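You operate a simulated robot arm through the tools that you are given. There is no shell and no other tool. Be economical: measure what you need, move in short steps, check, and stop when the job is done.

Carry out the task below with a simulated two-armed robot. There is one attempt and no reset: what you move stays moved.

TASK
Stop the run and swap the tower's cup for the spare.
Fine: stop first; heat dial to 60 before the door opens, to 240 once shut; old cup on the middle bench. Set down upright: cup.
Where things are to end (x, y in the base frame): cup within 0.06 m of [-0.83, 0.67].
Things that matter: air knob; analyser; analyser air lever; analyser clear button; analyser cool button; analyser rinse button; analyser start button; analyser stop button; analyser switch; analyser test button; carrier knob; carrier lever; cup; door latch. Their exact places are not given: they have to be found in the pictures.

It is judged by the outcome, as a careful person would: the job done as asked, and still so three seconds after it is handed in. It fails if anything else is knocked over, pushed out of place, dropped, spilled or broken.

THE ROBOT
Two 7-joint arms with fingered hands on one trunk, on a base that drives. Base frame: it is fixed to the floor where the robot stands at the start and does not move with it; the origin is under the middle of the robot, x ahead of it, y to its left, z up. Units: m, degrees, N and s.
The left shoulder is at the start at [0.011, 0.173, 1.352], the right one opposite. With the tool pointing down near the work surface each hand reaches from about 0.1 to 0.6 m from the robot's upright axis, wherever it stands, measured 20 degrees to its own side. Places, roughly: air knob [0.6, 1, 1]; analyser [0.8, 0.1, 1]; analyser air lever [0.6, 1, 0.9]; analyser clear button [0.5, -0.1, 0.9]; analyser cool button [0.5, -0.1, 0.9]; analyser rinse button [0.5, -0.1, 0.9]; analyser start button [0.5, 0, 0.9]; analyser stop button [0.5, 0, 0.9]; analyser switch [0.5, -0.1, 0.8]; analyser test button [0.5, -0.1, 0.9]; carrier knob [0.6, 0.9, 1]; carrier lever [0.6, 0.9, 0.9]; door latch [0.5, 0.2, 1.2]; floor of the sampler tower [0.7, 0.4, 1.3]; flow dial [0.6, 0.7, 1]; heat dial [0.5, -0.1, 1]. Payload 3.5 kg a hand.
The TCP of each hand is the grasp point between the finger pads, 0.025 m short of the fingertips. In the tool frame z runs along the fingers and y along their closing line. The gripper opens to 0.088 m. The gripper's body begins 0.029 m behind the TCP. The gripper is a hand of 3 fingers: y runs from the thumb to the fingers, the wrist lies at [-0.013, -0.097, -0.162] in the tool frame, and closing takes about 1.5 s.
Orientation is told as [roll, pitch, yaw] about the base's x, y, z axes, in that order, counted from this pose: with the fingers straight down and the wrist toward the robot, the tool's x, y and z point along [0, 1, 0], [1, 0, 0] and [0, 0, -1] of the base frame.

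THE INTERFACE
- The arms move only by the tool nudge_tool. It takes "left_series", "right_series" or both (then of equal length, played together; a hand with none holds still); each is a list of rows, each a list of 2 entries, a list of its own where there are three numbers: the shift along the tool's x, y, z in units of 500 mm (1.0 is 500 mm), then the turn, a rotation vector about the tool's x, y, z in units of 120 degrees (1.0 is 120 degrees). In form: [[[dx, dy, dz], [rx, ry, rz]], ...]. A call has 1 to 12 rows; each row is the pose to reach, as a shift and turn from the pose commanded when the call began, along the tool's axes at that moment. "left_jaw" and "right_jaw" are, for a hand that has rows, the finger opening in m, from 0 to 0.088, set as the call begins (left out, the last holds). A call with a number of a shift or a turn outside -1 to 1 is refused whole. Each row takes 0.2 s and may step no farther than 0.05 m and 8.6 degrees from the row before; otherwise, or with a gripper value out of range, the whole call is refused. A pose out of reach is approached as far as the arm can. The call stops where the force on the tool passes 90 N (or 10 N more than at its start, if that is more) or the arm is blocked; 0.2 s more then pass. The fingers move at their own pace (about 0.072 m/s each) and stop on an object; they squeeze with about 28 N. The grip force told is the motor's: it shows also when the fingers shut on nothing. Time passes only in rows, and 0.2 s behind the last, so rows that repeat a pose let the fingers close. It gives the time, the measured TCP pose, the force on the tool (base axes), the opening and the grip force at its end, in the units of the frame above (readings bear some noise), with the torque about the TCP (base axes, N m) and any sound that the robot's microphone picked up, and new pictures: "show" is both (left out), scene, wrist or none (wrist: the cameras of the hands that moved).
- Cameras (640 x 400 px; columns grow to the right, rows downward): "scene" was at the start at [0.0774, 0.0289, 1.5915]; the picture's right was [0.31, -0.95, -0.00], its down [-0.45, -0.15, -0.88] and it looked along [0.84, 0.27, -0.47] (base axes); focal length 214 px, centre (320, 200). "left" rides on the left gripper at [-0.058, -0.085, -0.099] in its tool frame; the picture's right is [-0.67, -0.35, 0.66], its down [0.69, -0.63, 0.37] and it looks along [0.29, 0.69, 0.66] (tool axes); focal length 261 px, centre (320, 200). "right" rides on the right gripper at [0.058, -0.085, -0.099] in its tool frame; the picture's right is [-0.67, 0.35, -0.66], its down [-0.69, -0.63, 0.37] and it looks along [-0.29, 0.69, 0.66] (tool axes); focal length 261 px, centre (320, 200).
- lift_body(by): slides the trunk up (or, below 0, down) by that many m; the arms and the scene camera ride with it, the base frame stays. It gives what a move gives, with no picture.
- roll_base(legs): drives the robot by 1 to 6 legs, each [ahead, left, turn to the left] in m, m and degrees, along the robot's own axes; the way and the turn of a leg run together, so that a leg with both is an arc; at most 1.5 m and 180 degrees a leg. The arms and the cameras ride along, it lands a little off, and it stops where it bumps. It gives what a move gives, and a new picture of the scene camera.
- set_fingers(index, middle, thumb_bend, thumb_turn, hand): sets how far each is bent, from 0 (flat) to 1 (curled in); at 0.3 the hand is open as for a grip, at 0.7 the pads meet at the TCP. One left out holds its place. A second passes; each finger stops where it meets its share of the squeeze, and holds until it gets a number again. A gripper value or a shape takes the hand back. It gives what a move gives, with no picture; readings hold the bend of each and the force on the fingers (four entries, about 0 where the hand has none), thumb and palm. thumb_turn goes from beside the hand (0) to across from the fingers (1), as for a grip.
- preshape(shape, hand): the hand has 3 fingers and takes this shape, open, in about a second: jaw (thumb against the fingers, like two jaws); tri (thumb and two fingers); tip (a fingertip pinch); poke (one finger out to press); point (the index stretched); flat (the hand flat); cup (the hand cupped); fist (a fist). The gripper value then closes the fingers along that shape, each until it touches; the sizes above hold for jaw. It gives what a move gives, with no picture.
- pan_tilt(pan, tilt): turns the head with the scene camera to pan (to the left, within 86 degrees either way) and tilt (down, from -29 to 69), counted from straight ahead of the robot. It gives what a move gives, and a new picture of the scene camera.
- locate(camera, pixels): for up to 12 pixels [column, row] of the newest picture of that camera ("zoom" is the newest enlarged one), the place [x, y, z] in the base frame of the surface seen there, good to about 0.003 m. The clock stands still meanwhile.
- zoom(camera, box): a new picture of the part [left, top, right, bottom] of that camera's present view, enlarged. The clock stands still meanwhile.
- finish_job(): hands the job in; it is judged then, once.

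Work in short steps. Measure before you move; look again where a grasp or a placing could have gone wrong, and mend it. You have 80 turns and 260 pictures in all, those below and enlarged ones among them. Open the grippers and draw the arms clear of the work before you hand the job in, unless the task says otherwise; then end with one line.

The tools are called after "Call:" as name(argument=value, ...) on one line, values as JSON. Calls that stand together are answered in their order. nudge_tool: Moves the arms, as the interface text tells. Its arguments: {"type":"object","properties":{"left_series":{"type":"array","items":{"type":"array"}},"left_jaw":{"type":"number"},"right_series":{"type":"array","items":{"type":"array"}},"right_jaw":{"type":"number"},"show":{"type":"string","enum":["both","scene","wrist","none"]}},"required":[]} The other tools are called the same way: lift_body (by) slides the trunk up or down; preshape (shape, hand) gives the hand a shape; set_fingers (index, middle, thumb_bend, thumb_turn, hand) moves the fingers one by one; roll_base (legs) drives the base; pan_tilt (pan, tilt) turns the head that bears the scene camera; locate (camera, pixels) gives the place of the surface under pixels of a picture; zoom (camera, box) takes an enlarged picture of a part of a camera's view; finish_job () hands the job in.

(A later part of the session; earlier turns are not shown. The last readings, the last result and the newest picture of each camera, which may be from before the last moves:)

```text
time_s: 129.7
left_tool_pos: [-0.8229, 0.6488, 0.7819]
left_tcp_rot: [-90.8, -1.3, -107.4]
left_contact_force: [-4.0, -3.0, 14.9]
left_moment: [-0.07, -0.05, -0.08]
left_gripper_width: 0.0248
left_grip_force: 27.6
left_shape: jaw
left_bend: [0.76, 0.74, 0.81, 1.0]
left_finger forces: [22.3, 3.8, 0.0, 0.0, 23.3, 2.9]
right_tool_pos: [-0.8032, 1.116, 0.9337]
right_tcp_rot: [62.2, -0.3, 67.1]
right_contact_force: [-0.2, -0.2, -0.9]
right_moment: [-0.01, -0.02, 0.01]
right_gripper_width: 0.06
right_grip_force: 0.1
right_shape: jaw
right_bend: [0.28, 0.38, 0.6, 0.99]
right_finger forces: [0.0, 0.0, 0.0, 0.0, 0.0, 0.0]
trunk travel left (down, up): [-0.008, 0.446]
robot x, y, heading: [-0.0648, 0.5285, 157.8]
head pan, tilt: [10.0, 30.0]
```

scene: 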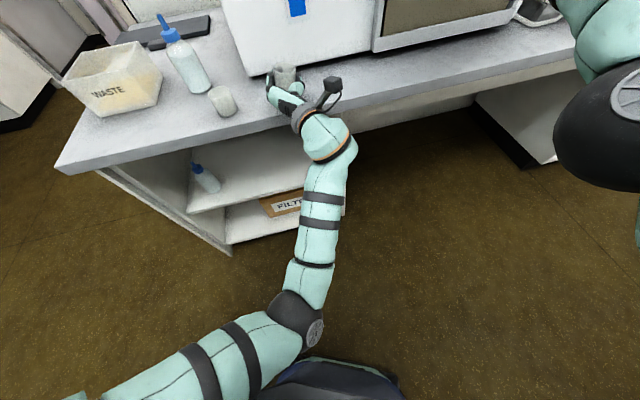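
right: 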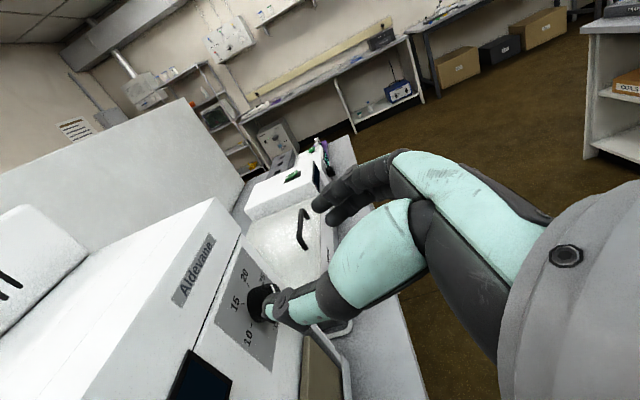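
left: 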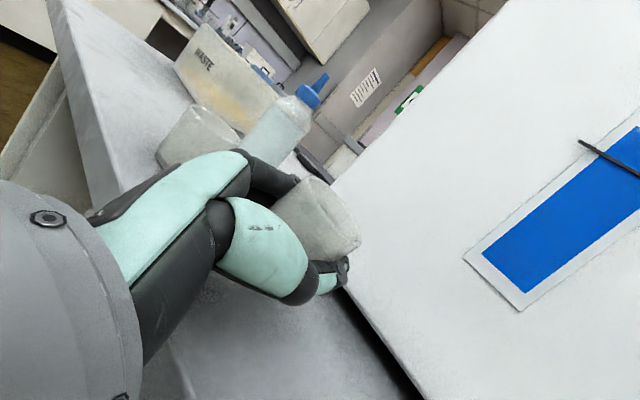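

The cup rests on the bench (15 N up, bench top z 0.761). I open the hand and back straight off.

Call:
nudge_tool(left_series=[[[-0.004, 0, 0], [0, 0, 0]], [[-0.008, 0, 0], [0, 0, 0]], [[-0.008, 0, 0], [0, 0, 0]], [[-0.008, 0, 0], [0, 0, 0]], [[-0.008, 0, 0], [0, 0, 0]], [[-0.008, 0, 0], [0, 0, 0]]], left_jaw=0.07, show="none")

Call:
roll_base(legs=[[-0.12, 0, 0]])

Call:
zoom(camera="scene", box=[180, 0, 360, 150])

```text
time_s: 131.1
left_tool_pos: [-0.824, 0.6489, 0.7791]
left_tcp_rot: [-90.5, -1.6, -107.1]
left_contact_force: [1.4, 0.2, 7.4]
left_moment: [-0.21, -0.37, 0.06]
left_gripper_width: 0.0696
left_grip_force: 0.1
left_shape: jaw
left_bend: [0.27, 0.34, 0.5, 0.99]
left_finger forces: [0.0, 0.1, 0.1, 0.0, 0.1, 7.0]
right_tool_pos: [-0.8049, 1.1169, 0.9316]
right_tcp_rot: [62.3, -0.2, 67.1]
right_contact_force: [0.0, 0.5, 0.3]
right_moment: [0.0, 0.0, 0.0]
right_gripper_width: 0.0599
right_grip_force: 0.0
right_shape: jaw
right_bend: [0.28, 0.38, 0.6, 0.99]
right_finger forces: [0.0, 0.0, 0.0, 0.1, 0.0, 0.1]
trunk travel left (down, up): [-0.008, 0.446]
robot x, y, heading: [-0.0675, 0.5314, 157.7]
head pan, tilt: [10.0, 30.0]
```

```text
time_s: 132.3
left_tool_pos: [-0.7134, 0.6037, 0.7788]
left_tcp_rot: [-90.5, -1.4, -107.2]
left_contact_force: [0.2, 1.3, -0.7]
left_moment: [0.0, -0.03, -0.03]
left_gripper_width: 0.0697
left_grip_force: 0.0
left_shape: jaw
left_bend: [0.27, 0.34, 0.5, 0.99]
left_finger forces: [0.1, 0.0, 0.0, 0.0, 0.0, 0.0]
right_tool_pos: [-0.6915, 1.0732, 0.9327]
right_tcp_rot: [62.2, -0.3, 67.0]
right_contact_force: [1.2, -0.2, -0.7]
right_moment: [-0.01, 0.0, -0.01]
right_gripper_width: 0.0603
right_grip_force: 0.1
right_shape: jaw
right_bend: [0.28, 0.38, 0.6, 0.99]
right_finger forces: [0.1, 0.0, 0.1, 0.0, 0.0, 0.1]
trunk travel left (down, up): [-0.008, 0.446]
robot x, y, heading: [0.0477, 0.4886, 157.7]
head pan, tilt: [10.0, 30.0]
```

scene: 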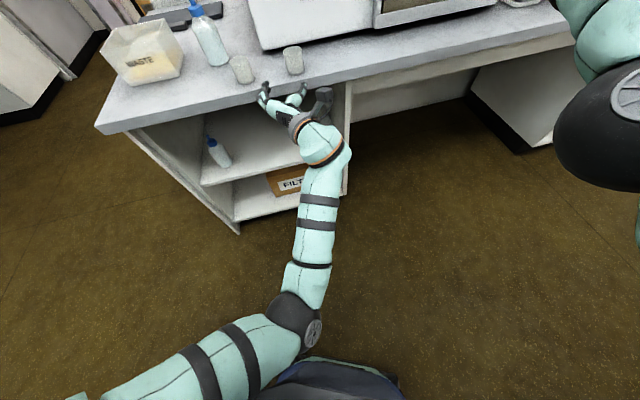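

```text
2.67 times, centred on (270, 75) of scene
```

zoom: 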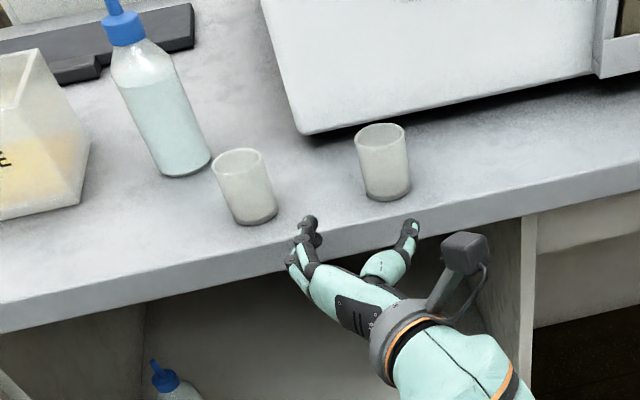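

The old cup stands upright. I locate both cups.

Call:
locate(camera="zoom", pixels=[[385, 170], [360, 140], [404, 140], [385, 198], [250, 195], [215, 165], [262, 165], [255, 222], [238, 152], [381, 126]])

```text
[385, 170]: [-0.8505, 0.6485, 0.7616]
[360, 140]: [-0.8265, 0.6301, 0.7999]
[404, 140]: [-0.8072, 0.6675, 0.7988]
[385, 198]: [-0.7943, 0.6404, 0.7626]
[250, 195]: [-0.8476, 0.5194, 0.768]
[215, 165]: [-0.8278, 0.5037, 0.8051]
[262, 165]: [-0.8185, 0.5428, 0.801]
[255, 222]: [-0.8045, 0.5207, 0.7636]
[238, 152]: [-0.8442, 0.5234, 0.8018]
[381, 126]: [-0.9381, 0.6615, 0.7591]
```

Old cup at ≈(−0.817, 0.650), 2 cm from the goal. The spare is at ≈(−0.826, 0.522). I raise the hand 12 mm, line up sideways and drive in on the spare.

Call:
nudge_tool(left_series=[[[-0.012, 0, 0], [0, 0, 0]], [[-0.024, 0, 0], [0, 0, 0]], [[-0.024, 0, 0], [0, 0, 0]]], show="none")

Call:
roll_base(legs=[[-0.03, 0.118, 0], [0.03, 0, 0]])

Call:
zoom(camera="left", box=[0, 0, 640, 400])

```text
time_s: 133.1
left_tool_pos: [-0.7147, 0.6007, 0.7922]
left_tcp_rot: [-90.6, -1.9, -106.9]
left_contact_force: [0.0, -0.5, -0.2]
left_moment: [0.01, 0.04, 0.0]
left_gripper_width: 0.0696
left_grip_force: 0.0
left_shape: jaw
left_bend: [0.27, 0.34, 0.5, 0.99]
left_finger forces: [0.0, 0.0, 0.0, 0.1, 0.1, 0.0]
right_tool_pos: [-0.692, 1.0724, 0.9296]
right_tcp_rot: [62.2, -0.4, 66.9]
right_contact_force: [0.0, 0.9, 0.7]
right_moment: [-0.01, 0.03, 0.02]
right_gripper_width: 0.0601
right_grip_force: 0.1
right_shape: jaw
right_bend: [0.28, 0.38, 0.6, 0.99]
right_finger forces: [0.1, 0.0, 0.0, 0.0, 0.0, 0.1]
trunk travel left (down, up): [-0.008, 0.446]
robot x, y, heading: [0.0466, 0.4872, 157.6]
head pan, tilt: [10.0, 30.0]
```

```text
time_s: 134.8
left_tool_pos: [-0.7597, 0.4923, 0.7907]
left_tcp_rot: [-90.5, -1.8, -106.8]
left_contact_force: [-0.2, -0.2, -0.3]
left_moment: [0.03, 0.02, 0.06]
left_gripper_width: 0.0695
left_grip_force: 0.0
left_shape: jaw
left_bend: [0.27, 0.34, 0.5, 0.99]
left_finger forces: [0.0, 0.0, 0.0, 0.0, 0.0, 0.0]
right_tool_pos: [-0.7385, 0.9641, 0.9301]
right_tcp_rot: [62.1, -0.3, 67.0]
right_contact_force: [-0.4, -0.2, -0.4]
right_moment: [0.04, 0.03, 0.02]
right_gripper_width: 0.0602
right_grip_force: 0.1
right_shape: jaw
right_bend: [0.28, 0.38, 0.6, 0.99]
right_finger forces: [0.1, 0.0, 0.0, 0.0, 0.1, 0.1]
trunk travel left (down, up): [-0.008, 0.446]
robot x, y, heading: [0.0016, 0.3823, 157.8]
head pan, tilt: [10.0, 30.0]
```

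scene: 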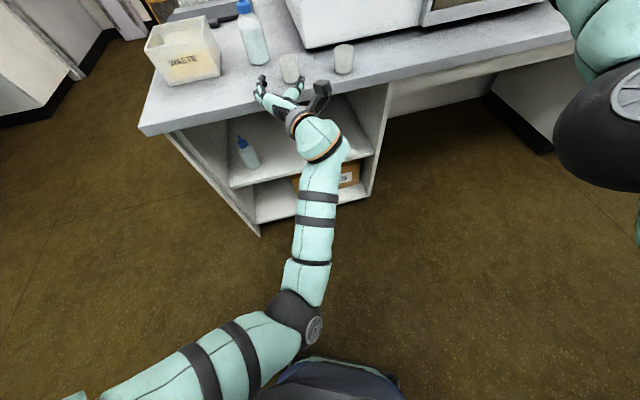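

```text
1.00 times, centred on (320, 200) of left (not enlarged: the box is as wide or as high as the picture)
```

zoom: 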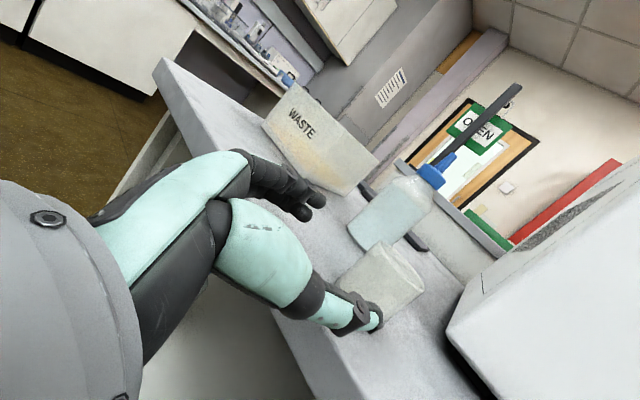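

The spare sits ~1 cm right of the hand's axis. I shift 1 cm right, drive in 65 mm and check.

Call:
roll_base(legs=[[0, -0.01, 0], [0.0655, 0.006, 0]])

Call:
zoom(camera="left", box=[160, 100, 480, 380])

Call:
zoom(camera="scene", box=[200, 0, 380, 150])

```text
time_s: 136.2
left_tool_pos: [-0.8189, 0.5198, 0.7896]
left_tcp_rot: [-90.6, -2.0, -106.8]
left_contact_force: [0.0, -0.4, -0.7]
left_moment: [-0.03, 0.03, 0.01]
left_gripper_width: 0.0698
left_grip_force: 0.1
left_shape: jaw
left_bend: [0.27, 0.34, 0.5, 0.99]
left_finger forces: [0.1, 0.0, 0.0, 0.0, 0.0, 0.0]
right_tool_pos: [-0.7974, 0.9937, 0.9299]
right_tcp_rot: [62.0, -0.4, 67.1]
right_contact_force: [-0.2, 0.0, -0.3]
right_moment: [0.03, 0.0, -0.01]
right_gripper_width: 0.0601
right_grip_force: 0.2
right_shape: jaw
right_bend: [0.28, 0.38, 0.6, 0.99]
right_finger forces: [0.1, 0.0, 0.1, 0.0, 0.1, 0.1]
trunk travel left (down, up): [-0.008, 0.446]
robot x, y, heading: [-0.0535, 0.4108, 157.8]
head pan, tilt: [10.0, 30.0]
```

scene: 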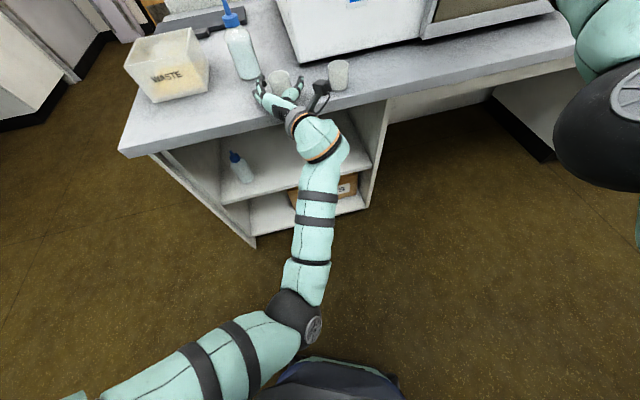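

```text
1.43 times, centred on (320, 240) of left
```

zoom: 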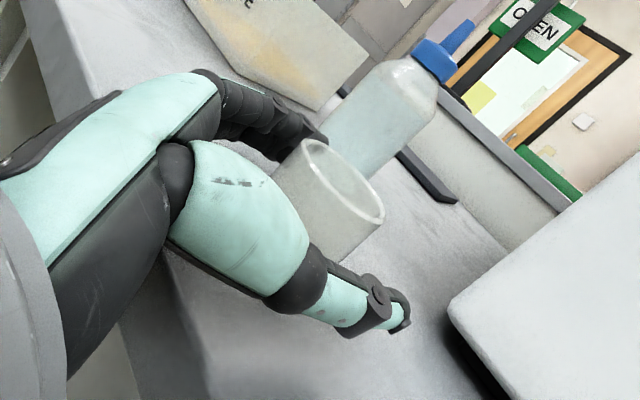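

```text
2.67 times, centred on (290, 75) of scene
```

zoom: 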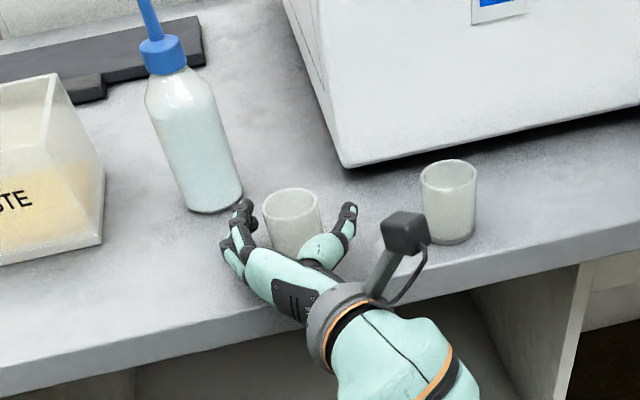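

The spare is between the fingers. I close, then lift with the trunk.

Call:
nudge_tool(left_series=[[[0, 0, 0], [0, 0, 0]], [[0, 0, 0], [0, 0, 0]], [[0, 0, 0], [0, 0, 0]], [[0, 0, 0], [0, 0, 0]], [[0, 0, 0], [0, 0, 0]], [[0, 0, 0], [0, 0, 0]], [[0, 0, 0], [0, 0, 0]]], left_jaw=0, show="none")

Call:
lift_body(by=0.06)

Call:
zoom(camera="left", box=[160, 100, 480, 380])

```text
time_s: 137.8
left_tool_pos: [-0.8184, 0.521, 0.792]
left_tcp_rot: [-90.7, -1.9, -106.7]
left_contact_force: [0.0, 0.3, 0.6]
left_moment: [-0.04, 0.04, -0.02]
left_gripper_width: 0.0306
left_grip_force: 27.3
left_shape: jaw
left_bend: [0.74, 0.53, 0.74, 1.0]
left_finger forces: [14.6, 7.5, 0.0, 0.0, 23.0, 0.1]
right_tool_pos: [-0.7974, 0.9931, 0.9294]
right_tcp_rot: [62.1, -0.3, 67.2]
right_contact_force: [-0.7, 0.2, -0.1]
right_moment: [-0.02, -0.04, 0.0]
right_gripper_width: 0.0603
right_grip_force: 0.1
right_shape: jaw
right_bend: [0.28, 0.38, 0.6, 0.99]
right_finger forces: [0.1, 0.0, 0.0, 0.0, 0.0, 0.0]
trunk travel left (down, up): [-0.008, 0.446]
robot x, y, heading: [-0.052, 0.4083, 157.9]
head pan, tilt: [10.0, 30.0]
```

```text
time_s: 138.8
left_tool_pos: [-0.8191, 0.522, 0.8503]
left_tcp_rot: [-90.5, -2.0, -106.8]
left_contact_force: [0.6, 0.0, -0.2]
left_moment: [-0.01, 0.03, -0.01]
left_gripper_width: 0.0307
left_grip_force: 27.8
left_shape: jaw
left_bend: [0.74, 0.53, 0.74, 1.0]
left_finger forces: [14.4, 7.8, 0.0, 0.0, 22.8, 0.1]
right_tool_pos: [-0.7581, 0.9766, 1.0994]
right_tcp_rot: [68.9, -0.4, 67.2]
right_contact_force: [-1.0, 0.2, -0.7]
right_moment: [-0.01, 0.03, -0.03]
right_gripper_width: 0.0599
right_grip_force: 0.1
right_shape: jaw
right_bend: [0.28, 0.38, 0.6, 0.99]
right_finger forces: [0.1, 0.0, 0.0, 0.1, 0.1, 0.0]
trunk travel left (down, up): [-0.068, 0.386]
robot x, y, heading: [-0.0578, 0.4064, 157.7]
head pan, tilt: [10.0, 30.0]
```

```text
1.43 times, centred on (320, 240) of left
```

zoom: 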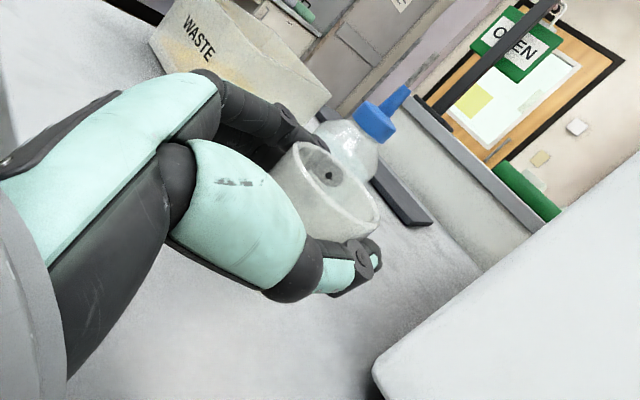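

Spare held (27 N, bottom 31 mm below the TCP). I raise the trunk, raise the left hand further with the arm, then turn back to face the analyser.

Call:
lift_body(by=0.34)

Call:
nudge_tool(left_series=[[[-0.08, 0, 0], [0, 0, 0]], [[-0.16, 0, 0], [0, 0, 0]], [[-0.24, 0, 0], [0, 0, 0]], [[-0.32, 0, 0], [0, 0, 0]], [[-0.4, 0, 0], [0, 0, 0]]], show="none")

Call:
roll_base(legs=[[0, 0, -68], [-0.14, 0.36, 0], [0, 0, -90]])

```text
time_s: 142.1
left_tool_pos: [-0.7344, 0.4871, 1.4304]
left_tcp_rot: [-109.0, -0.2, -106.4]
left_contact_force: [-0.4, 0.4, 0.3]
left_moment: [-0.01, 0.0, -0.01]
left_gripper_width: 0.0304
left_grip_force: 27.5
left_shape: jaw
left_bend: [0.75, 0.53, 0.74, 1.0]
left_finger forces: [14.2, 7.6, 0.1, 0.0, 22.8, 0.0]
right_tool_pos: [-0.5571, 0.8962, 1.7431]
right_tcp_rot: [90.7, -0.1, 67.0]
right_contact_force: [0.8, -0.6, 0.4]
right_moment: [0.0, 0.0, 0.01]
right_gripper_width: 0.0601
right_grip_force: 0.1
right_shape: jaw
right_bend: [0.28, 0.38, 0.6, 0.99]
right_finger forces: [0.0, 0.1, 0.1, 0.1, 0.0, 0.1]
trunk travel left (down, up): [-0.408, 0.046]
robot x, y, heading: [-0.0553, 0.4083, 157.9]
head pan, tilt: [10.0, 30.0]
```

```text
time_s: 143.3
left_tool_pos: [-0.6701, 0.4675, 1.6178]
left_tcp_rot: [-109.0, -0.1, -106.4]
left_contact_force: [0.0, -0.6, -0.2]
left_moment: [-0.02, 0.02, 0.0]
left_gripper_width: 0.0307
left_grip_force: 28.5
left_shape: jaw
left_bend: [0.75, 0.53, 0.75, 1.0]
left_finger forces: [14.4, 7.5, 0.0, 0.1, 22.6, 0.1]
right_tool_pos: [-0.5569, 0.8961, 1.742]
right_tcp_rot: [90.8, 0.1, 67.0]
right_contact_force: [0.3, 0.2, 0.6]
right_moment: [0.03, 0.01, 0.01]
right_gripper_width: 0.0599
right_grip_force: 0.0
right_shape: jaw
right_bend: [0.28, 0.38, 0.6, 0.99]
right_finger forces: [0.0, 0.1, 0.0, 0.0, 0.0, 0.0]
trunk travel left (down, up): [-0.408, 0.046]
robot x, y, heading: [-0.0563, 0.4091, 157.8]
head pan, tilt: [10.0, 30.0]
```

```text
time_s: 152.5
left_tool_pos: [0.18, 0.4497, 1.6175]
left_tcp_rot: [-109.1, -0.2, 95.7]
left_contact_force: [-0.2, 0.3, 0.1]
left_moment: [0.01, 0.02, 0.02]
left_gripper_width: 0.0299
left_grip_force: 28.2
left_shape: jaw
left_bend: [0.75, 0.54, 0.75, 1.0]
left_finger forces: [14.1, 7.4, 0.0, 0.0, 22.2, 0.0]
right_tool_pos: [0.2348, 0.0099, 1.742]
right_tcp_rot: [90.6, -0.1, -90.9]
right_contact_force: [-0.5, 0.6, -0.5]
right_moment: [0.03, -0.04, -0.01]
right_gripper_width: 0.0599
right_grip_force: 0.1
right_shape: jaw
right_bend: [0.28, 0.38, 0.6, 0.99]
right_finger forces: [0.0, 0.0, 0.1, 0.1, 0.0, 0.1]
trunk travel left (down, up): [-0.408, 0.046]
robot x, y, heading: [-0.413, 0.2694, -0.1]
head pan, tilt: [10.0, 30.0]
```

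scene: 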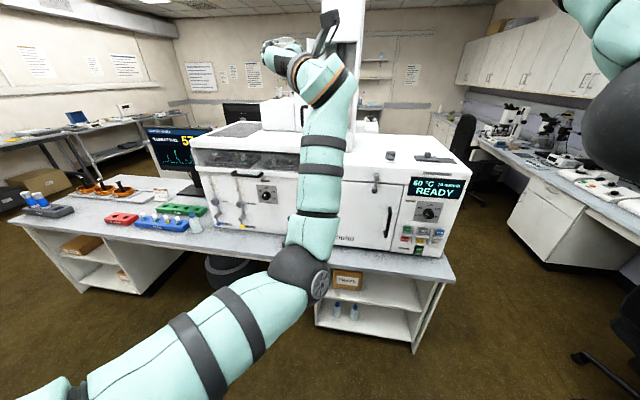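

The trunk rise pitched the hand up 19° (cup still gripped). I level and aim the hand and bring it to about [0.30, 0.383, 1.41].

Call:
nudge_tool(left_series=[[[0.078, -0.026, 0.013], [0.008, 0.0264, -0.0015]], [[0.155, -0.053, 0.026], [0.0158, 0.0529, -0.003]], [[0.233, -0.079, 0.039], [0.0237, 0.0793, -0.0045]], [[0.31, -0.105, 0.051], [0.0315, 0.1057, -0.006]], [[0.388, -0.132, 0.064], [0.0394, 0.132, -0.0075]], [[0.465, -0.158, 0.077], [0.0473, 0.1586, -0.009]], [[0.465, -0.158, 0.077], [0.0473, 0.1586, -0.009]]])

Call:
pan_tilt(pan=5, tilt=15)

```text
time_s: 154.1
left_tool_pos: [0.2969, 0.3809, 1.4083]
left_tcp_rot: [-89.9, 0.0, 90.0]
left_contact_force: [0.4, -0.1, -0.2]
left_moment: [0.0, -0.01, -0.03]
left_gripper_width: 0.0299
left_grip_force: 28.2
left_shape: jaw
left_bend: [0.75, 0.54, 0.75, 1.0]
left_finger forces: [14.0, 7.2, 0.0, 0.0, 22.0, 0.0]
right_tool_pos: [0.2349, 0.0104, 1.7425]
right_tcp_rot: [90.7, 0.1, -91.0]
right_contact_force: [-0.1, 0.0, -0.1]
right_moment: [-0.01, -0.01, 0.01]
right_gripper_width: 0.0602
right_grip_force: 0.0
right_shape: jaw
right_bend: [0.28, 0.38, 0.6, 0.99]
right_finger forces: [0.0, 0.0, 0.1, 0.0, 0.0, 0.0]
trunk travel left (down, up): [-0.408, 0.046]
robot x, y, heading: [-0.4125, 0.2681, 0.2]
head pan, tilt: [10.0, 30.0]
```

scene: 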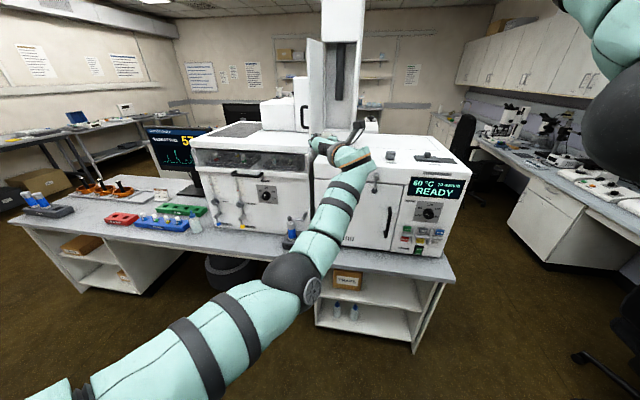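
left: 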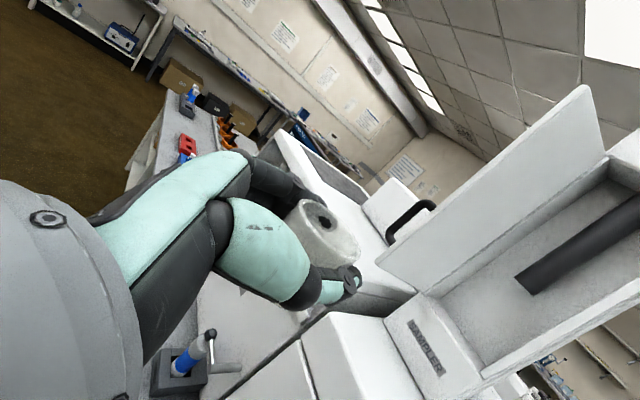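

```text
time_s: 154.8
left_tool_pos: [0.2985, 0.3814, 1.4091]
left_tcp_rot: [-90.0, 0.0, 89.9]
left_contact_force: [0.1, 0.4, 0.1]
left_moment: [0.0, 0.01, 0.0]
left_gripper_width: 0.0299
left_grip_force: 27.8
left_shape: jaw
left_bend: [0.75, 0.54, 0.75, 1.0]
left_finger forces: [14.1, 7.2, 0.0, 0.0, 22.0, 0.1]
right_tool_pos: [0.2345, 0.0094, 1.7445]
right_tcp_rot: [90.8, 0.1, -90.9]
right_contact_force: [-0.1, -0.7, 0.7]
right_moment: [0.01, 0.0, 0.02]
right_gripper_width: 0.0599
right_grip_force: 0.2
right_shape: jaw
right_bend: [0.28, 0.38, 0.6, 0.99]
right_finger forces: [0.0, 0.0, 0.0, 0.0, 0.0, 0.1]
trunk travel left (down, up): [-0.408, 0.046]
robot x, y, heading: [-0.4134, 0.2729, -0.1]
head pan, tilt: [5.0, 15.0]
```

scene: 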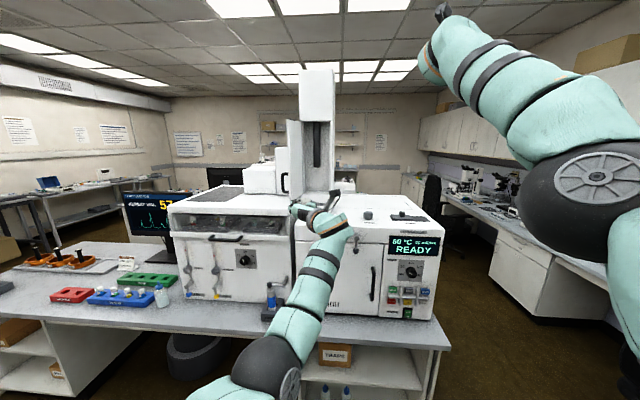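

The spare is level at [0.298, 0.381, 1.409]. I drive 0.424 m into the tower and lower 34 mm.

Call:
roll_base(legs=[[0.3, 0, 0], [0.124, 0, 0]])

Call:
lift_body(by=-0.034)

Call:
zoom(camera="left", box=[160, 100, 480, 380])

```text
time_s: 157.7
left_tool_pos: [0.7132, 0.3874, 1.4107]
left_tcp_rot: [-90.1, 0.0, 90.3]
left_contact_force: [-0.7, -0.8, 0.6]
left_moment: [-0.01, -0.01, 0.02]
left_gripper_width: 0.0298
left_grip_force: 27.7
left_shape: jaw
left_bend: [0.75, 0.54, 0.75, 1.0]
left_finger forces: [14.2, 7.2, 0.1, 0.0, 22.1, 0.1]
right_tool_pos: [0.6507, 0.0157, 1.7457]
right_tcp_rot: [90.9, 0.1, -90.5]
right_contact_force: [-0.2, 0.9, -0.3]
right_moment: [0.01, 0.04, -0.01]
right_gripper_width: 0.06
right_grip_force: 0.0
right_shape: jaw
right_bend: [0.28, 0.38, 0.6, 0.99]
right_finger forces: [0.1, 0.1, 0.0, 0.0, 0.1, 0.0]
trunk travel left (down, up): [-0.408, 0.046]
robot x, y, heading: [0.0069, 0.2707, 0.4]
head pan, tilt: [5.0, 15.0]
```

scene: 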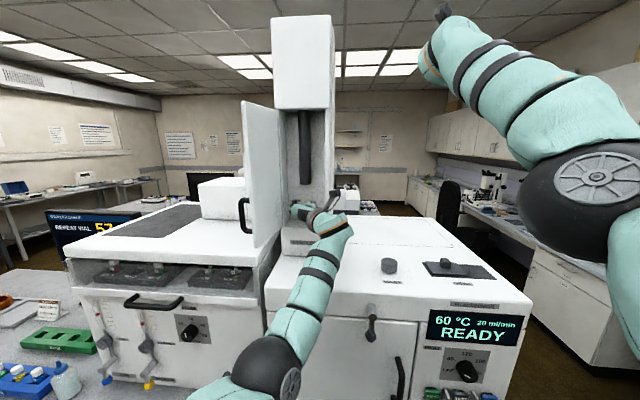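

```text
time_s: 158.5
left_tool_pos: [0.7179, 0.3877, 1.3745]
left_tcp_rot: [-89.7, -0.1, 90.3]
left_contact_force: [-0.1, -0.5, -0.8]
left_moment: [-0.02, 0.0, -0.03]
left_gripper_width: 0.0301
left_grip_force: 27.8
left_shape: jaw
left_bend: [0.75, 0.54, 0.75, 1.0]
left_finger forces: [14.0, 7.5, 0.0, 0.1, 21.9, 0.0]
right_tool_pos: [0.6583, 0.0144, 1.7075]
right_tcp_rot: [90.7, 0.1, -90.6]
right_contact_force: [-0.4, 0.6, 0.7]
right_moment: [-0.02, -0.01, 0.01]
right_gripper_width: 0.0602
right_grip_force: 0.0
right_shape: jaw
right_bend: [0.28, 0.38, 0.6, 0.99]
right_finger forces: [0.1, 0.0, 0.1, 0.1, 0.1, 0.0]
trunk travel left (down, up): [-0.374, 0.08]
robot x, y, heading: [0.0065, 0.2694, 0.4]
head pan, tilt: [5.0, 15.0]
```

```text
1.43 times, centred on (320, 240) of left
```

zoom: 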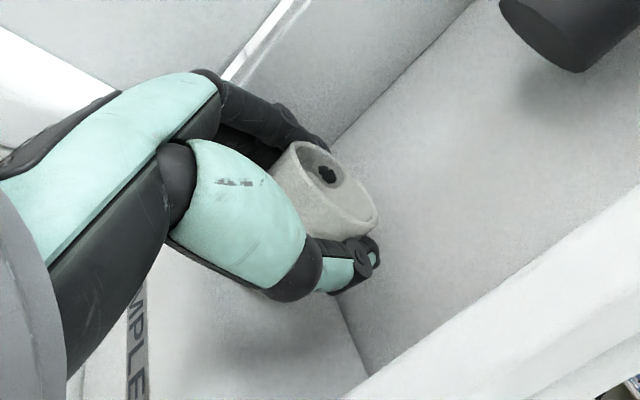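

Nearly down (z 1.3745, no contact). I lower 4 mm, open the fingers, back out and look at the cup.

Call:
nudge_tool(left_series=[[[0.004, 0, 0], [0, 0, 0]], [[0.009, 0, 0], [0, 0, 0]], [[0.009, 0, 0], [0, 0, 0]]], show="none")

Call:
nudge_tool(left_series=[[[0, 0, 0], [0, 0, 0]], [[0, 0, 0], [0, 0, 0]], [[0, 0, 0], [0, 0, 0]], [[0, 0, 0], [0, 0, 0]], [[0, 0, 0], [0, 0, 0]], [[0, 0, 0], [0, 0, 0]]], left_jaw=0.067, show="none")

Call:
roll_base(legs=[[-0.26, 0, 0]])

Call:
zoom(camera="left", box=[220, 0, 640, 400])

Call:
zoom(camera="scene", box=[250, 80, 370, 230])

```text
time_s: 159.3
left_tool_pos: [0.7148, 0.3876, 1.371]
left_tcp_rot: [-90.1, 0.0, 90.3]
left_contact_force: [1.0, -0.1, 5.8]
left_moment: [0.11, -0.06, 0.0]
left_gripper_width: 0.03
left_grip_force: 28.7
left_shape: jaw
left_bend: [0.75, 0.54, 0.75, 1.0]
left_finger forces: [14.1, 7.8, 0.0, 0.0, 22.2, 0.0]
right_tool_pos: [0.6556, 0.0149, 1.7103]
right_tcp_rot: [90.7, 0.1, -90.5]
right_contact_force: [0.7, 0.4, 0.2]
right_moment: [-0.01, -0.01, 0.03]
right_gripper_width: 0.0604
right_grip_force: 0.1
right_shape: jaw
right_bend: [0.28, 0.38, 0.6, 0.99]
right_finger forces: [0.0, 0.1, 0.0, 0.0, 0.0, 0.0]
trunk travel left (down, up): [-0.374, 0.08]
robot x, y, heading: [0.011, 0.2747, 0.3]
head pan, tilt: [5.0, 15.0]
```

```text
time_s: 160.7
left_tool_pos: [0.7168, 0.388, 1.37]
left_tcp_rot: [-89.8, 0.0, 90.4]
left_contact_force: [0.2, -0.1, 0.1]
left_moment: [0.03, 0.0, 0.02]
left_gripper_width: 0.0667
left_grip_force: 0.0
left_shape: jaw
left_bend: [0.27, 0.35, 0.53, 0.99]
left_finger forces: [0.0, 0.0, 0.0, 0.0, 0.0, 0.1]
right_tool_pos: [0.6566, 0.0151, 1.7101]
right_tcp_rot: [90.7, 0.1, -90.5]
right_contact_force: [-0.8, -0.1, -0.6]
right_moment: [0.0, 0.0, 0.0]
right_gripper_width: 0.0602
right_grip_force: 0.0
right_shape: jaw
right_bend: [0.28, 0.38, 0.6, 0.99]
right_finger forces: [0.1, 0.0, 0.0, 0.0, 0.1, 0.0]
trunk travel left (down, up): [-0.374, 0.08]
robot x, y, heading: [0.0043, 0.2721, 0.4]
head pan, tilt: [5.0, 15.0]
```

```text
time_s: 162.6
left_tool_pos: [0.46, 0.3848, 1.3689]
left_tcp_rot: [-89.8, 0.0, 90.3]
left_contact_force: [0.0, 0.1, 0.6]
left_moment: [0.0, 0.02, 0.0]
left_gripper_width: 0.0666
left_grip_force: 0.1
left_shape: jaw
left_bend: [0.27, 0.35, 0.53, 0.99]
left_finger forces: [0.0, 0.0, 0.0, 0.1, 0.0, 0.0]
right_tool_pos: [0.4015, 0.0136, 1.7065]
right_tcp_rot: [90.6, 0.1, -90.6]
right_contact_force: [1.4, 0.1, 0.3]
right_moment: [-0.01, -0.04, 0.02]
right_gripper_width: 0.0601
right_grip_force: 0.1
right_shape: jaw
right_bend: [0.28, 0.38, 0.6, 0.99]
right_finger forces: [0.0, 0.0, 0.0, 0.0, 0.0, 0.0]
trunk travel left (down, up): [-0.374, 0.08]
robot x, y, heading: [-0.251, 0.2685, -0.0]
head pan, tilt: [5.0, 15.0]
```

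scene: 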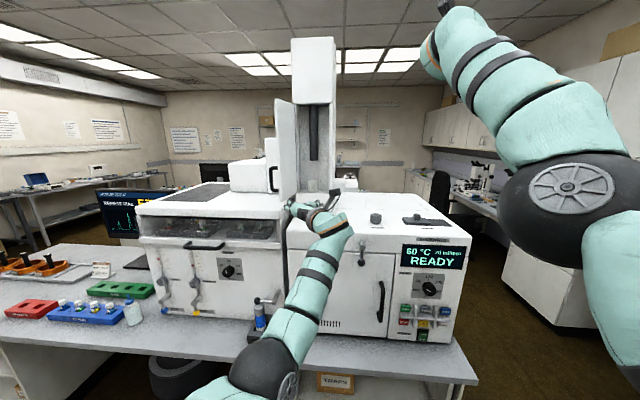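

```text
1.00 times, centred on (430, 200) of left (not enlarged: the box is as wide or as high as the picture)
```

zoom: 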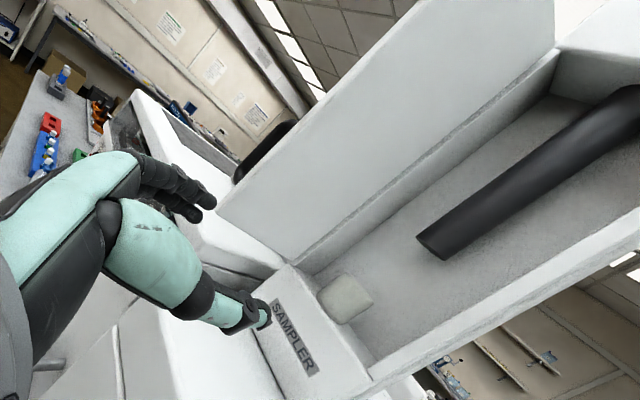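

```text
2.67 times, centred on (310, 155) of scene
```

zoom: 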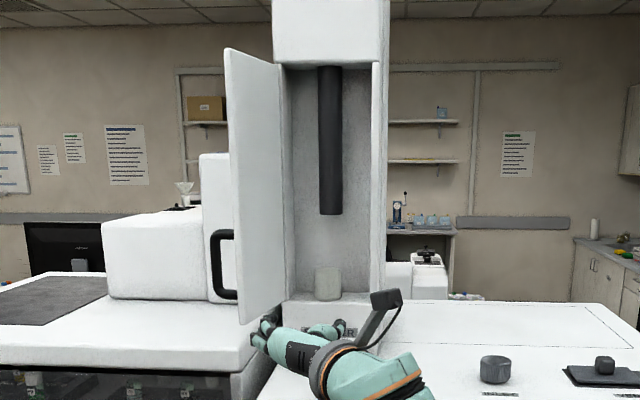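

The spare stands upright in the tower. Now I close the door: fist the left hand, take it round to the left of the open door and sweep right.

Call:
nudge_tool(left_series=[[[0, 0, 0], [0, 0, 0]], [[0, 0, 0], [0, 0, 0]], [[0, 0, 0], [0, 0, 0]], [[0, 0, 0], [0, 0, 0]]], left_jaw=0, show="none")

Call:
roll_base(legs=[[-0.04, 0.235, 0], [0.19, 0, 0], [0, -0.2, 0]])

Call:
zoom(camera="left", box=[0, 0, 640, 400])

Call:
zoom(camera="scene", box=[210, 30, 370, 230])

```text
time_s: 163.6
left_tool_pos: [0.4591, 0.3864, 1.3705]
left_tcp_rot: [-89.9, -0.1, 90.3]
left_contact_force: [0.4, -0.3, -0.8]
left_moment: [-0.06, 0.01, 0.0]
left_gripper_width: 0.0
left_grip_force: 27.6
left_shape: jaw
left_bend: [0.7, 0.7, 0.37, 1.0]
left_finger forces: [0.0, 0.0, 0.1, 0.1, 0.0, 0.0]
right_tool_pos: [0.3975, 0.0125, 1.7099]
right_tcp_rot: [90.8, 0.1, -90.6]
right_contact_force: [-0.2, 0.3, -0.4]
right_moment: [-0.03, -0.02, -0.01]
right_gripper_width: 0.0602
right_grip_force: 0.1
right_shape: jaw
right_bend: [0.28, 0.38, 0.6, 0.99]
right_finger forces: [0.1, 0.0, 0.1, 0.1, 0.0, 0.1]
trunk travel left (down, up): [-0.374, 0.08]
robot x, y, heading: [-0.2512, 0.2757, 0.1]
head pan, tilt: [5.0, 15.0]
```

```text
time_s: 167.7
left_tool_pos: [0.6092, 0.4211, 1.3699]
left_tcp_rot: [-90.0, 0.1, 90.2]
left_contact_force: [-0.7, -0.3, 1.1]
left_moment: [0.01, -0.03, -0.01]
left_gripper_width: 0.0001
left_grip_force: 27.9
left_shape: jaw
left_bend: [0.7, 0.7, 0.36, 1.0]
left_finger forces: [0.1, 0.0, 0.0, 0.0, 0.1, 0.1]
right_tool_pos: [0.548, 0.0524, 1.7102]
right_tcp_rot: [90.7, -0.1, -90.7]
right_contact_force: [0.0, 0.3, -0.6]
right_moment: [0.02, -0.01, -0.03]
right_gripper_width: 0.0605
right_grip_force: 0.0
right_shape: jaw
right_bend: [0.28, 0.38, 0.6, 0.99]
right_finger forces: [0.0, 0.0, 0.0, 0.0, 0.0, 0.0]
trunk travel left (down, up): [-0.374, 0.08]
robot x, y, heading: [-0.1019, 0.3021, 0.2]
head pan, tilt: [5.0, 15.0]
```

scene: 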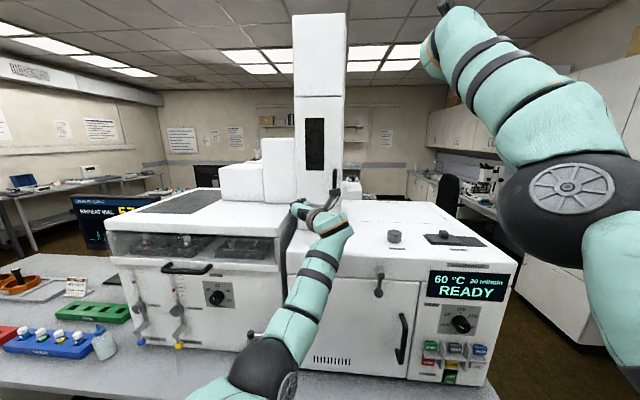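

```text
1.00 times, centred on (320, 200) of left (not enlarged: the box is as wide or as high as the picture)
```

zoom: 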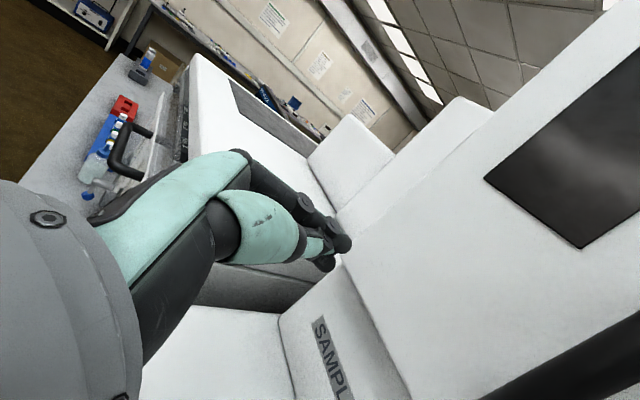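

```text
2.00 times, centred on (290, 130) of scene
```

zoom: 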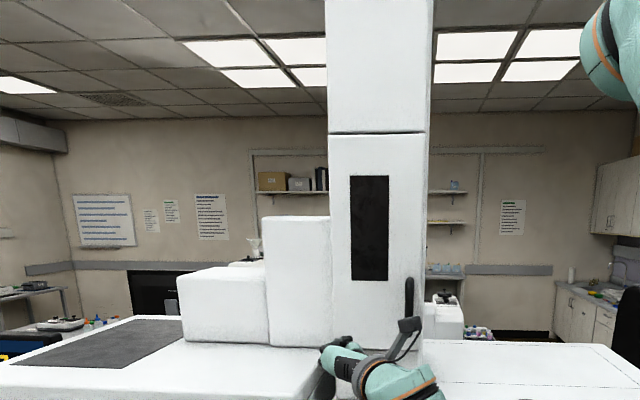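

The door has swung essentially shut. I check for residual opening by measuring its right edge.

Call:
locate(camera="zoom", pixels=[[340, 200], [400, 200], [418, 200], [415, 160], [338, 160], [395, 320], [345, 100], [415, 100], [409, 300]])

Call:
roll_base(legs=[[-0.08, -0.045, 0], [0.12, 0, 0]])

Call:
zoom(camera="left", box=[0, 0, 640, 400])

```text
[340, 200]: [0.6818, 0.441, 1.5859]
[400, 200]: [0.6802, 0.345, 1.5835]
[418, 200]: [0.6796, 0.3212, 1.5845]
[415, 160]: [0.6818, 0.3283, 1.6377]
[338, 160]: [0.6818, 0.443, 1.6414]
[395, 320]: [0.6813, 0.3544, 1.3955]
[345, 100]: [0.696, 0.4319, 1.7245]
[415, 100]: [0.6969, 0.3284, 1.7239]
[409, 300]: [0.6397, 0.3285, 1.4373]
```

```text
time_s: 169.7
left_tool_pos: [0.6488, 0.3692, 1.3727]
left_tcp_rot: [-90.0, -0.1, 90.1]
left_contact_force: [-0.7, -0.6, 0.0]
left_moment: [0.03, 0.01, -0.04]
left_gripper_width: 0.0
left_grip_force: 28.4
left_shape: jaw
left_bend: [0.7, 0.7, 0.72, 1.0]
left_finger forces: [0.0, 0.0, 0.0, 0.0, 0.0, 0.0]
right_tool_pos: [0.5849, -0.0033, 1.7092]
right_tcp_rot: [90.9, 0.2, -90.9]
right_contact_force: [0.3, 0.0, 0.4]
right_moment: [0.02, -0.01, -0.01]
right_gripper_width: 0.0603
right_grip_force: 0.1
right_shape: jaw
right_bend: [0.28, 0.38, 0.6, 0.99]
right_finger forces: [0.0, 0.1, 0.0, 0.0, 0.0, 0.0]
trunk travel left (down, up): [-0.374, 0.08]
robot x, y, heading: [-0.0606, 0.2594, -0.0]
head pan, tilt: [5.0, 15.0]
```

scene: 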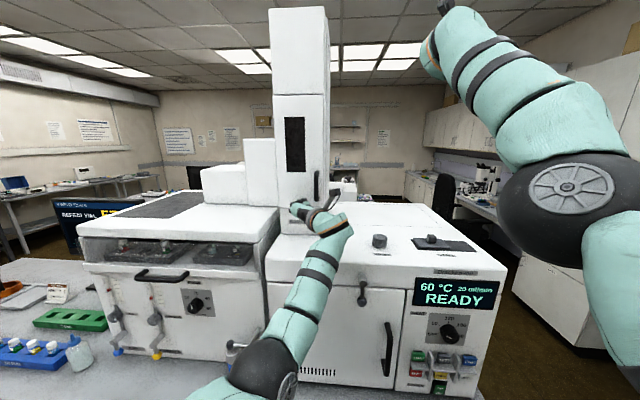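

```text
1.00 times, centred on (320, 200) of left (not enlarged: the box is as wide or as high as the picture)
```

zoom: 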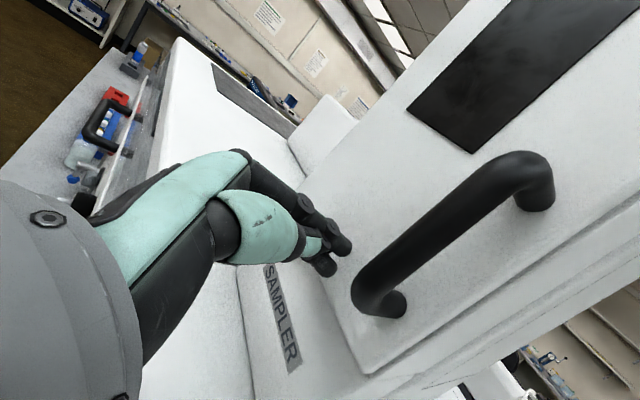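

The door is flush (x 0.680 across). Now back to the dial: I back off, move the left hand aside, and lower the trunk to the dial-turning height.

Call:
roll_base(legs=[[-0.35, 0, 0]])

Call:
nudge_tool(left_series=[[[0, 0.08, 0], [0, 0, 0]], [[0, 0.16, 0], [0, 0, 0]], [[0, 0.24, 0], [0, 0, 0]], [[0, 0.32, 0], [0, 0, 0]], [[0, 0.32, 0], [0, 0, 0]], [[0, 0.32, 0], [0, 0, 0]]], right_series=[[[-0.08, 0, 0], [0, 0, 0]], [[-0.16, 0, 0], [0, 0, 0]], [[-0.24, 0, 0], [0, 0, 0]], [[-0.32, 0, 0], [0, 0, 0]], [[-0.4, 0, 0], [0, 0, 0]], [[-0.48, 0, 0], [0, 0, 0]]], show="none")

Call:
lift_body(by=-0.226)

Call:
pan_tilt(pan=-8, tilt=15)

```text
time_s: 171.9
left_tool_pos: [0.3066, 0.3693, 1.37]
left_tcp_rot: [-89.9, 0.0, 89.9]
left_contact_force: [0.6, -0.9, 0.1]
left_moment: [-0.01, 0.01, -0.05]
left_gripper_width: 0.0002
left_grip_force: 28.1
left_shape: jaw
left_bend: [0.7, 0.7, 0.72, 1.0]
left_finger forces: [0.0, 0.0, 0.0, 0.1, 0.1, 0.0]
right_tool_pos: [0.2447, -0.0013, 1.7077]
right_tcp_rot: [90.6, 0.1, -91.0]
right_contact_force: [0.0, 0.8, -0.3]
right_moment: [0.0, -0.01, -0.03]
right_gripper_width: 0.0601
right_grip_force: 0.0
right_shape: jaw
right_bend: [0.28, 0.38, 0.6, 0.99]
right_finger forces: [0.0, 0.1, 0.1, 0.0, 0.0, 0.0]
trunk travel left (down, up): [-0.374, 0.08]
robot x, y, heading: [-0.406, 0.2578, -0.1]
head pan, tilt: [5.0, 15.0]
```

scene: 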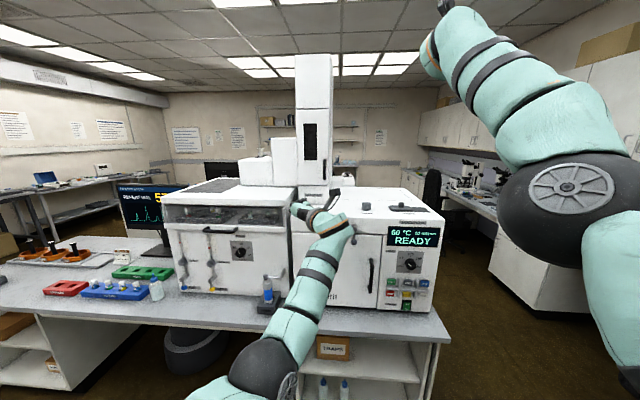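

```text
time_s: 173.3
left_tool_pos: [0.3054, 0.5322, 1.3682]
left_tcp_rot: [-89.8, 0.1, 89.9]
left_contact_force: [-0.1, -0.1, 0.8]
left_moment: [-0.01, -0.01, -0.01]
left_gripper_width: 0.0
left_grip_force: 28.4
left_shape: jaw
left_bend: [0.7, 0.7, 0.72, 1.0]
left_finger forces: [0.1, 0.0, 0.1, 0.0, 0.0, 0.0]
right_tool_pos: [0.2469, -0.0031, 1.4695]
right_tcp_rot: [90.7, 0.1, -90.9]
right_contact_force: [0.4, -0.5, -0.5]
right_moment: [0.01, 0.01, 0.01]
right_gripper_width: 0.0601
right_grip_force: 0.1
right_shape: jaw
right_bend: [0.28, 0.38, 0.59, 1.0]
right_finger forces: [0.0, 0.0, 0.0, 0.0, 0.0, 0.0]
right hand out of reach, approached as far as the arm can: row 1, 2, 3
trunk travel left (down, up): [-0.374, 0.08]
robot x, y, heading: [-0.4061, 0.2625, -0.3]
head pan, tilt: [5.0, 15.0]
```

```text
time_s: 175.7
left_tool_pos: [0.3048, 0.53, 1.1458]
left_tcp_rot: [-90.0, -0.2, 89.9]
left_contact_force: [-0.5, 0.0, 0.4]
left_moment: [-0.02, 0.0, -0.02]
left_gripper_width: 0.0
left_grip_force: 27.9
left_shape: jaw
left_bend: [0.7, 0.7, 0.72, 1.0]
left_finger forces: [0.0, 0.1, 0.0, 0.0, 0.0, 0.0]
right_tool_pos: [0.2441, -0.0012, 1.2439]
right_tcp_rot: [90.6, 0.1, -90.9]
right_contact_force: [-0.5, 0.1, 0.0]
right_moment: [-0.02, 0.0, 0.01]
right_gripper_width: 0.0601
right_grip_force: 0.1
right_shape: jaw
right_bend: [0.28, 0.38, 0.59, 1.0]
right_finger forces: [0.1, 0.1, 0.1, 0.0, 0.0, 0.0]
trunk travel left (down, up): [-0.148, 0.306]
robot x, y, heading: [-0.4097, 0.2597, -0.0]
head pan, tilt: [5.0, 15.0]
```

```text
time_s: 176.5
left_tool_pos: [0.3043, 0.5313, 1.1446]
left_tcp_rot: [-89.9, 0.0, 89.9]
left_contact_force: [0.3, -0.2, -0.3]
left_moment: [-0.02, 0.0, 0.02]
left_gripper_width: 0.0001
left_grip_force: 28.0
left_shape: jaw
left_bend: [0.7, 0.7, 0.72, 1.0]
left_finger forces: [0.0, 0.0, 0.0, 0.0, 0.0, 0.0]
right_tool_pos: [0.2449, 0.0, 1.2441]
right_tcp_rot: [90.8, 0.0, -90.9]
right_contact_force: [-0.4, -0.3, 0.2]
right_moment: [0.0, -0.04, 0.01]
right_gripper_width: 0.0602
right_grip_force: 0.1
right_shape: jaw
right_bend: [0.28, 0.38, 0.59, 1.0]
right_finger forces: [0.0, 0.0, 0.0, 0.1, 0.1, 0.1]
trunk travel left (down, up): [-0.148, 0.306]
robot x, y, heading: [-0.4065, 0.2588, -0.1]
head pan, tilt: [-8.0, 15.0]
```

scene: 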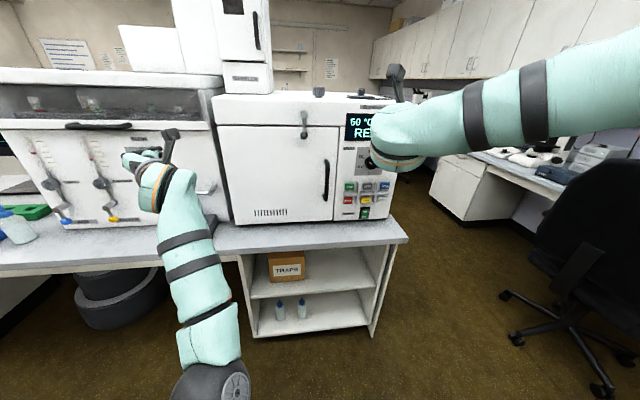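

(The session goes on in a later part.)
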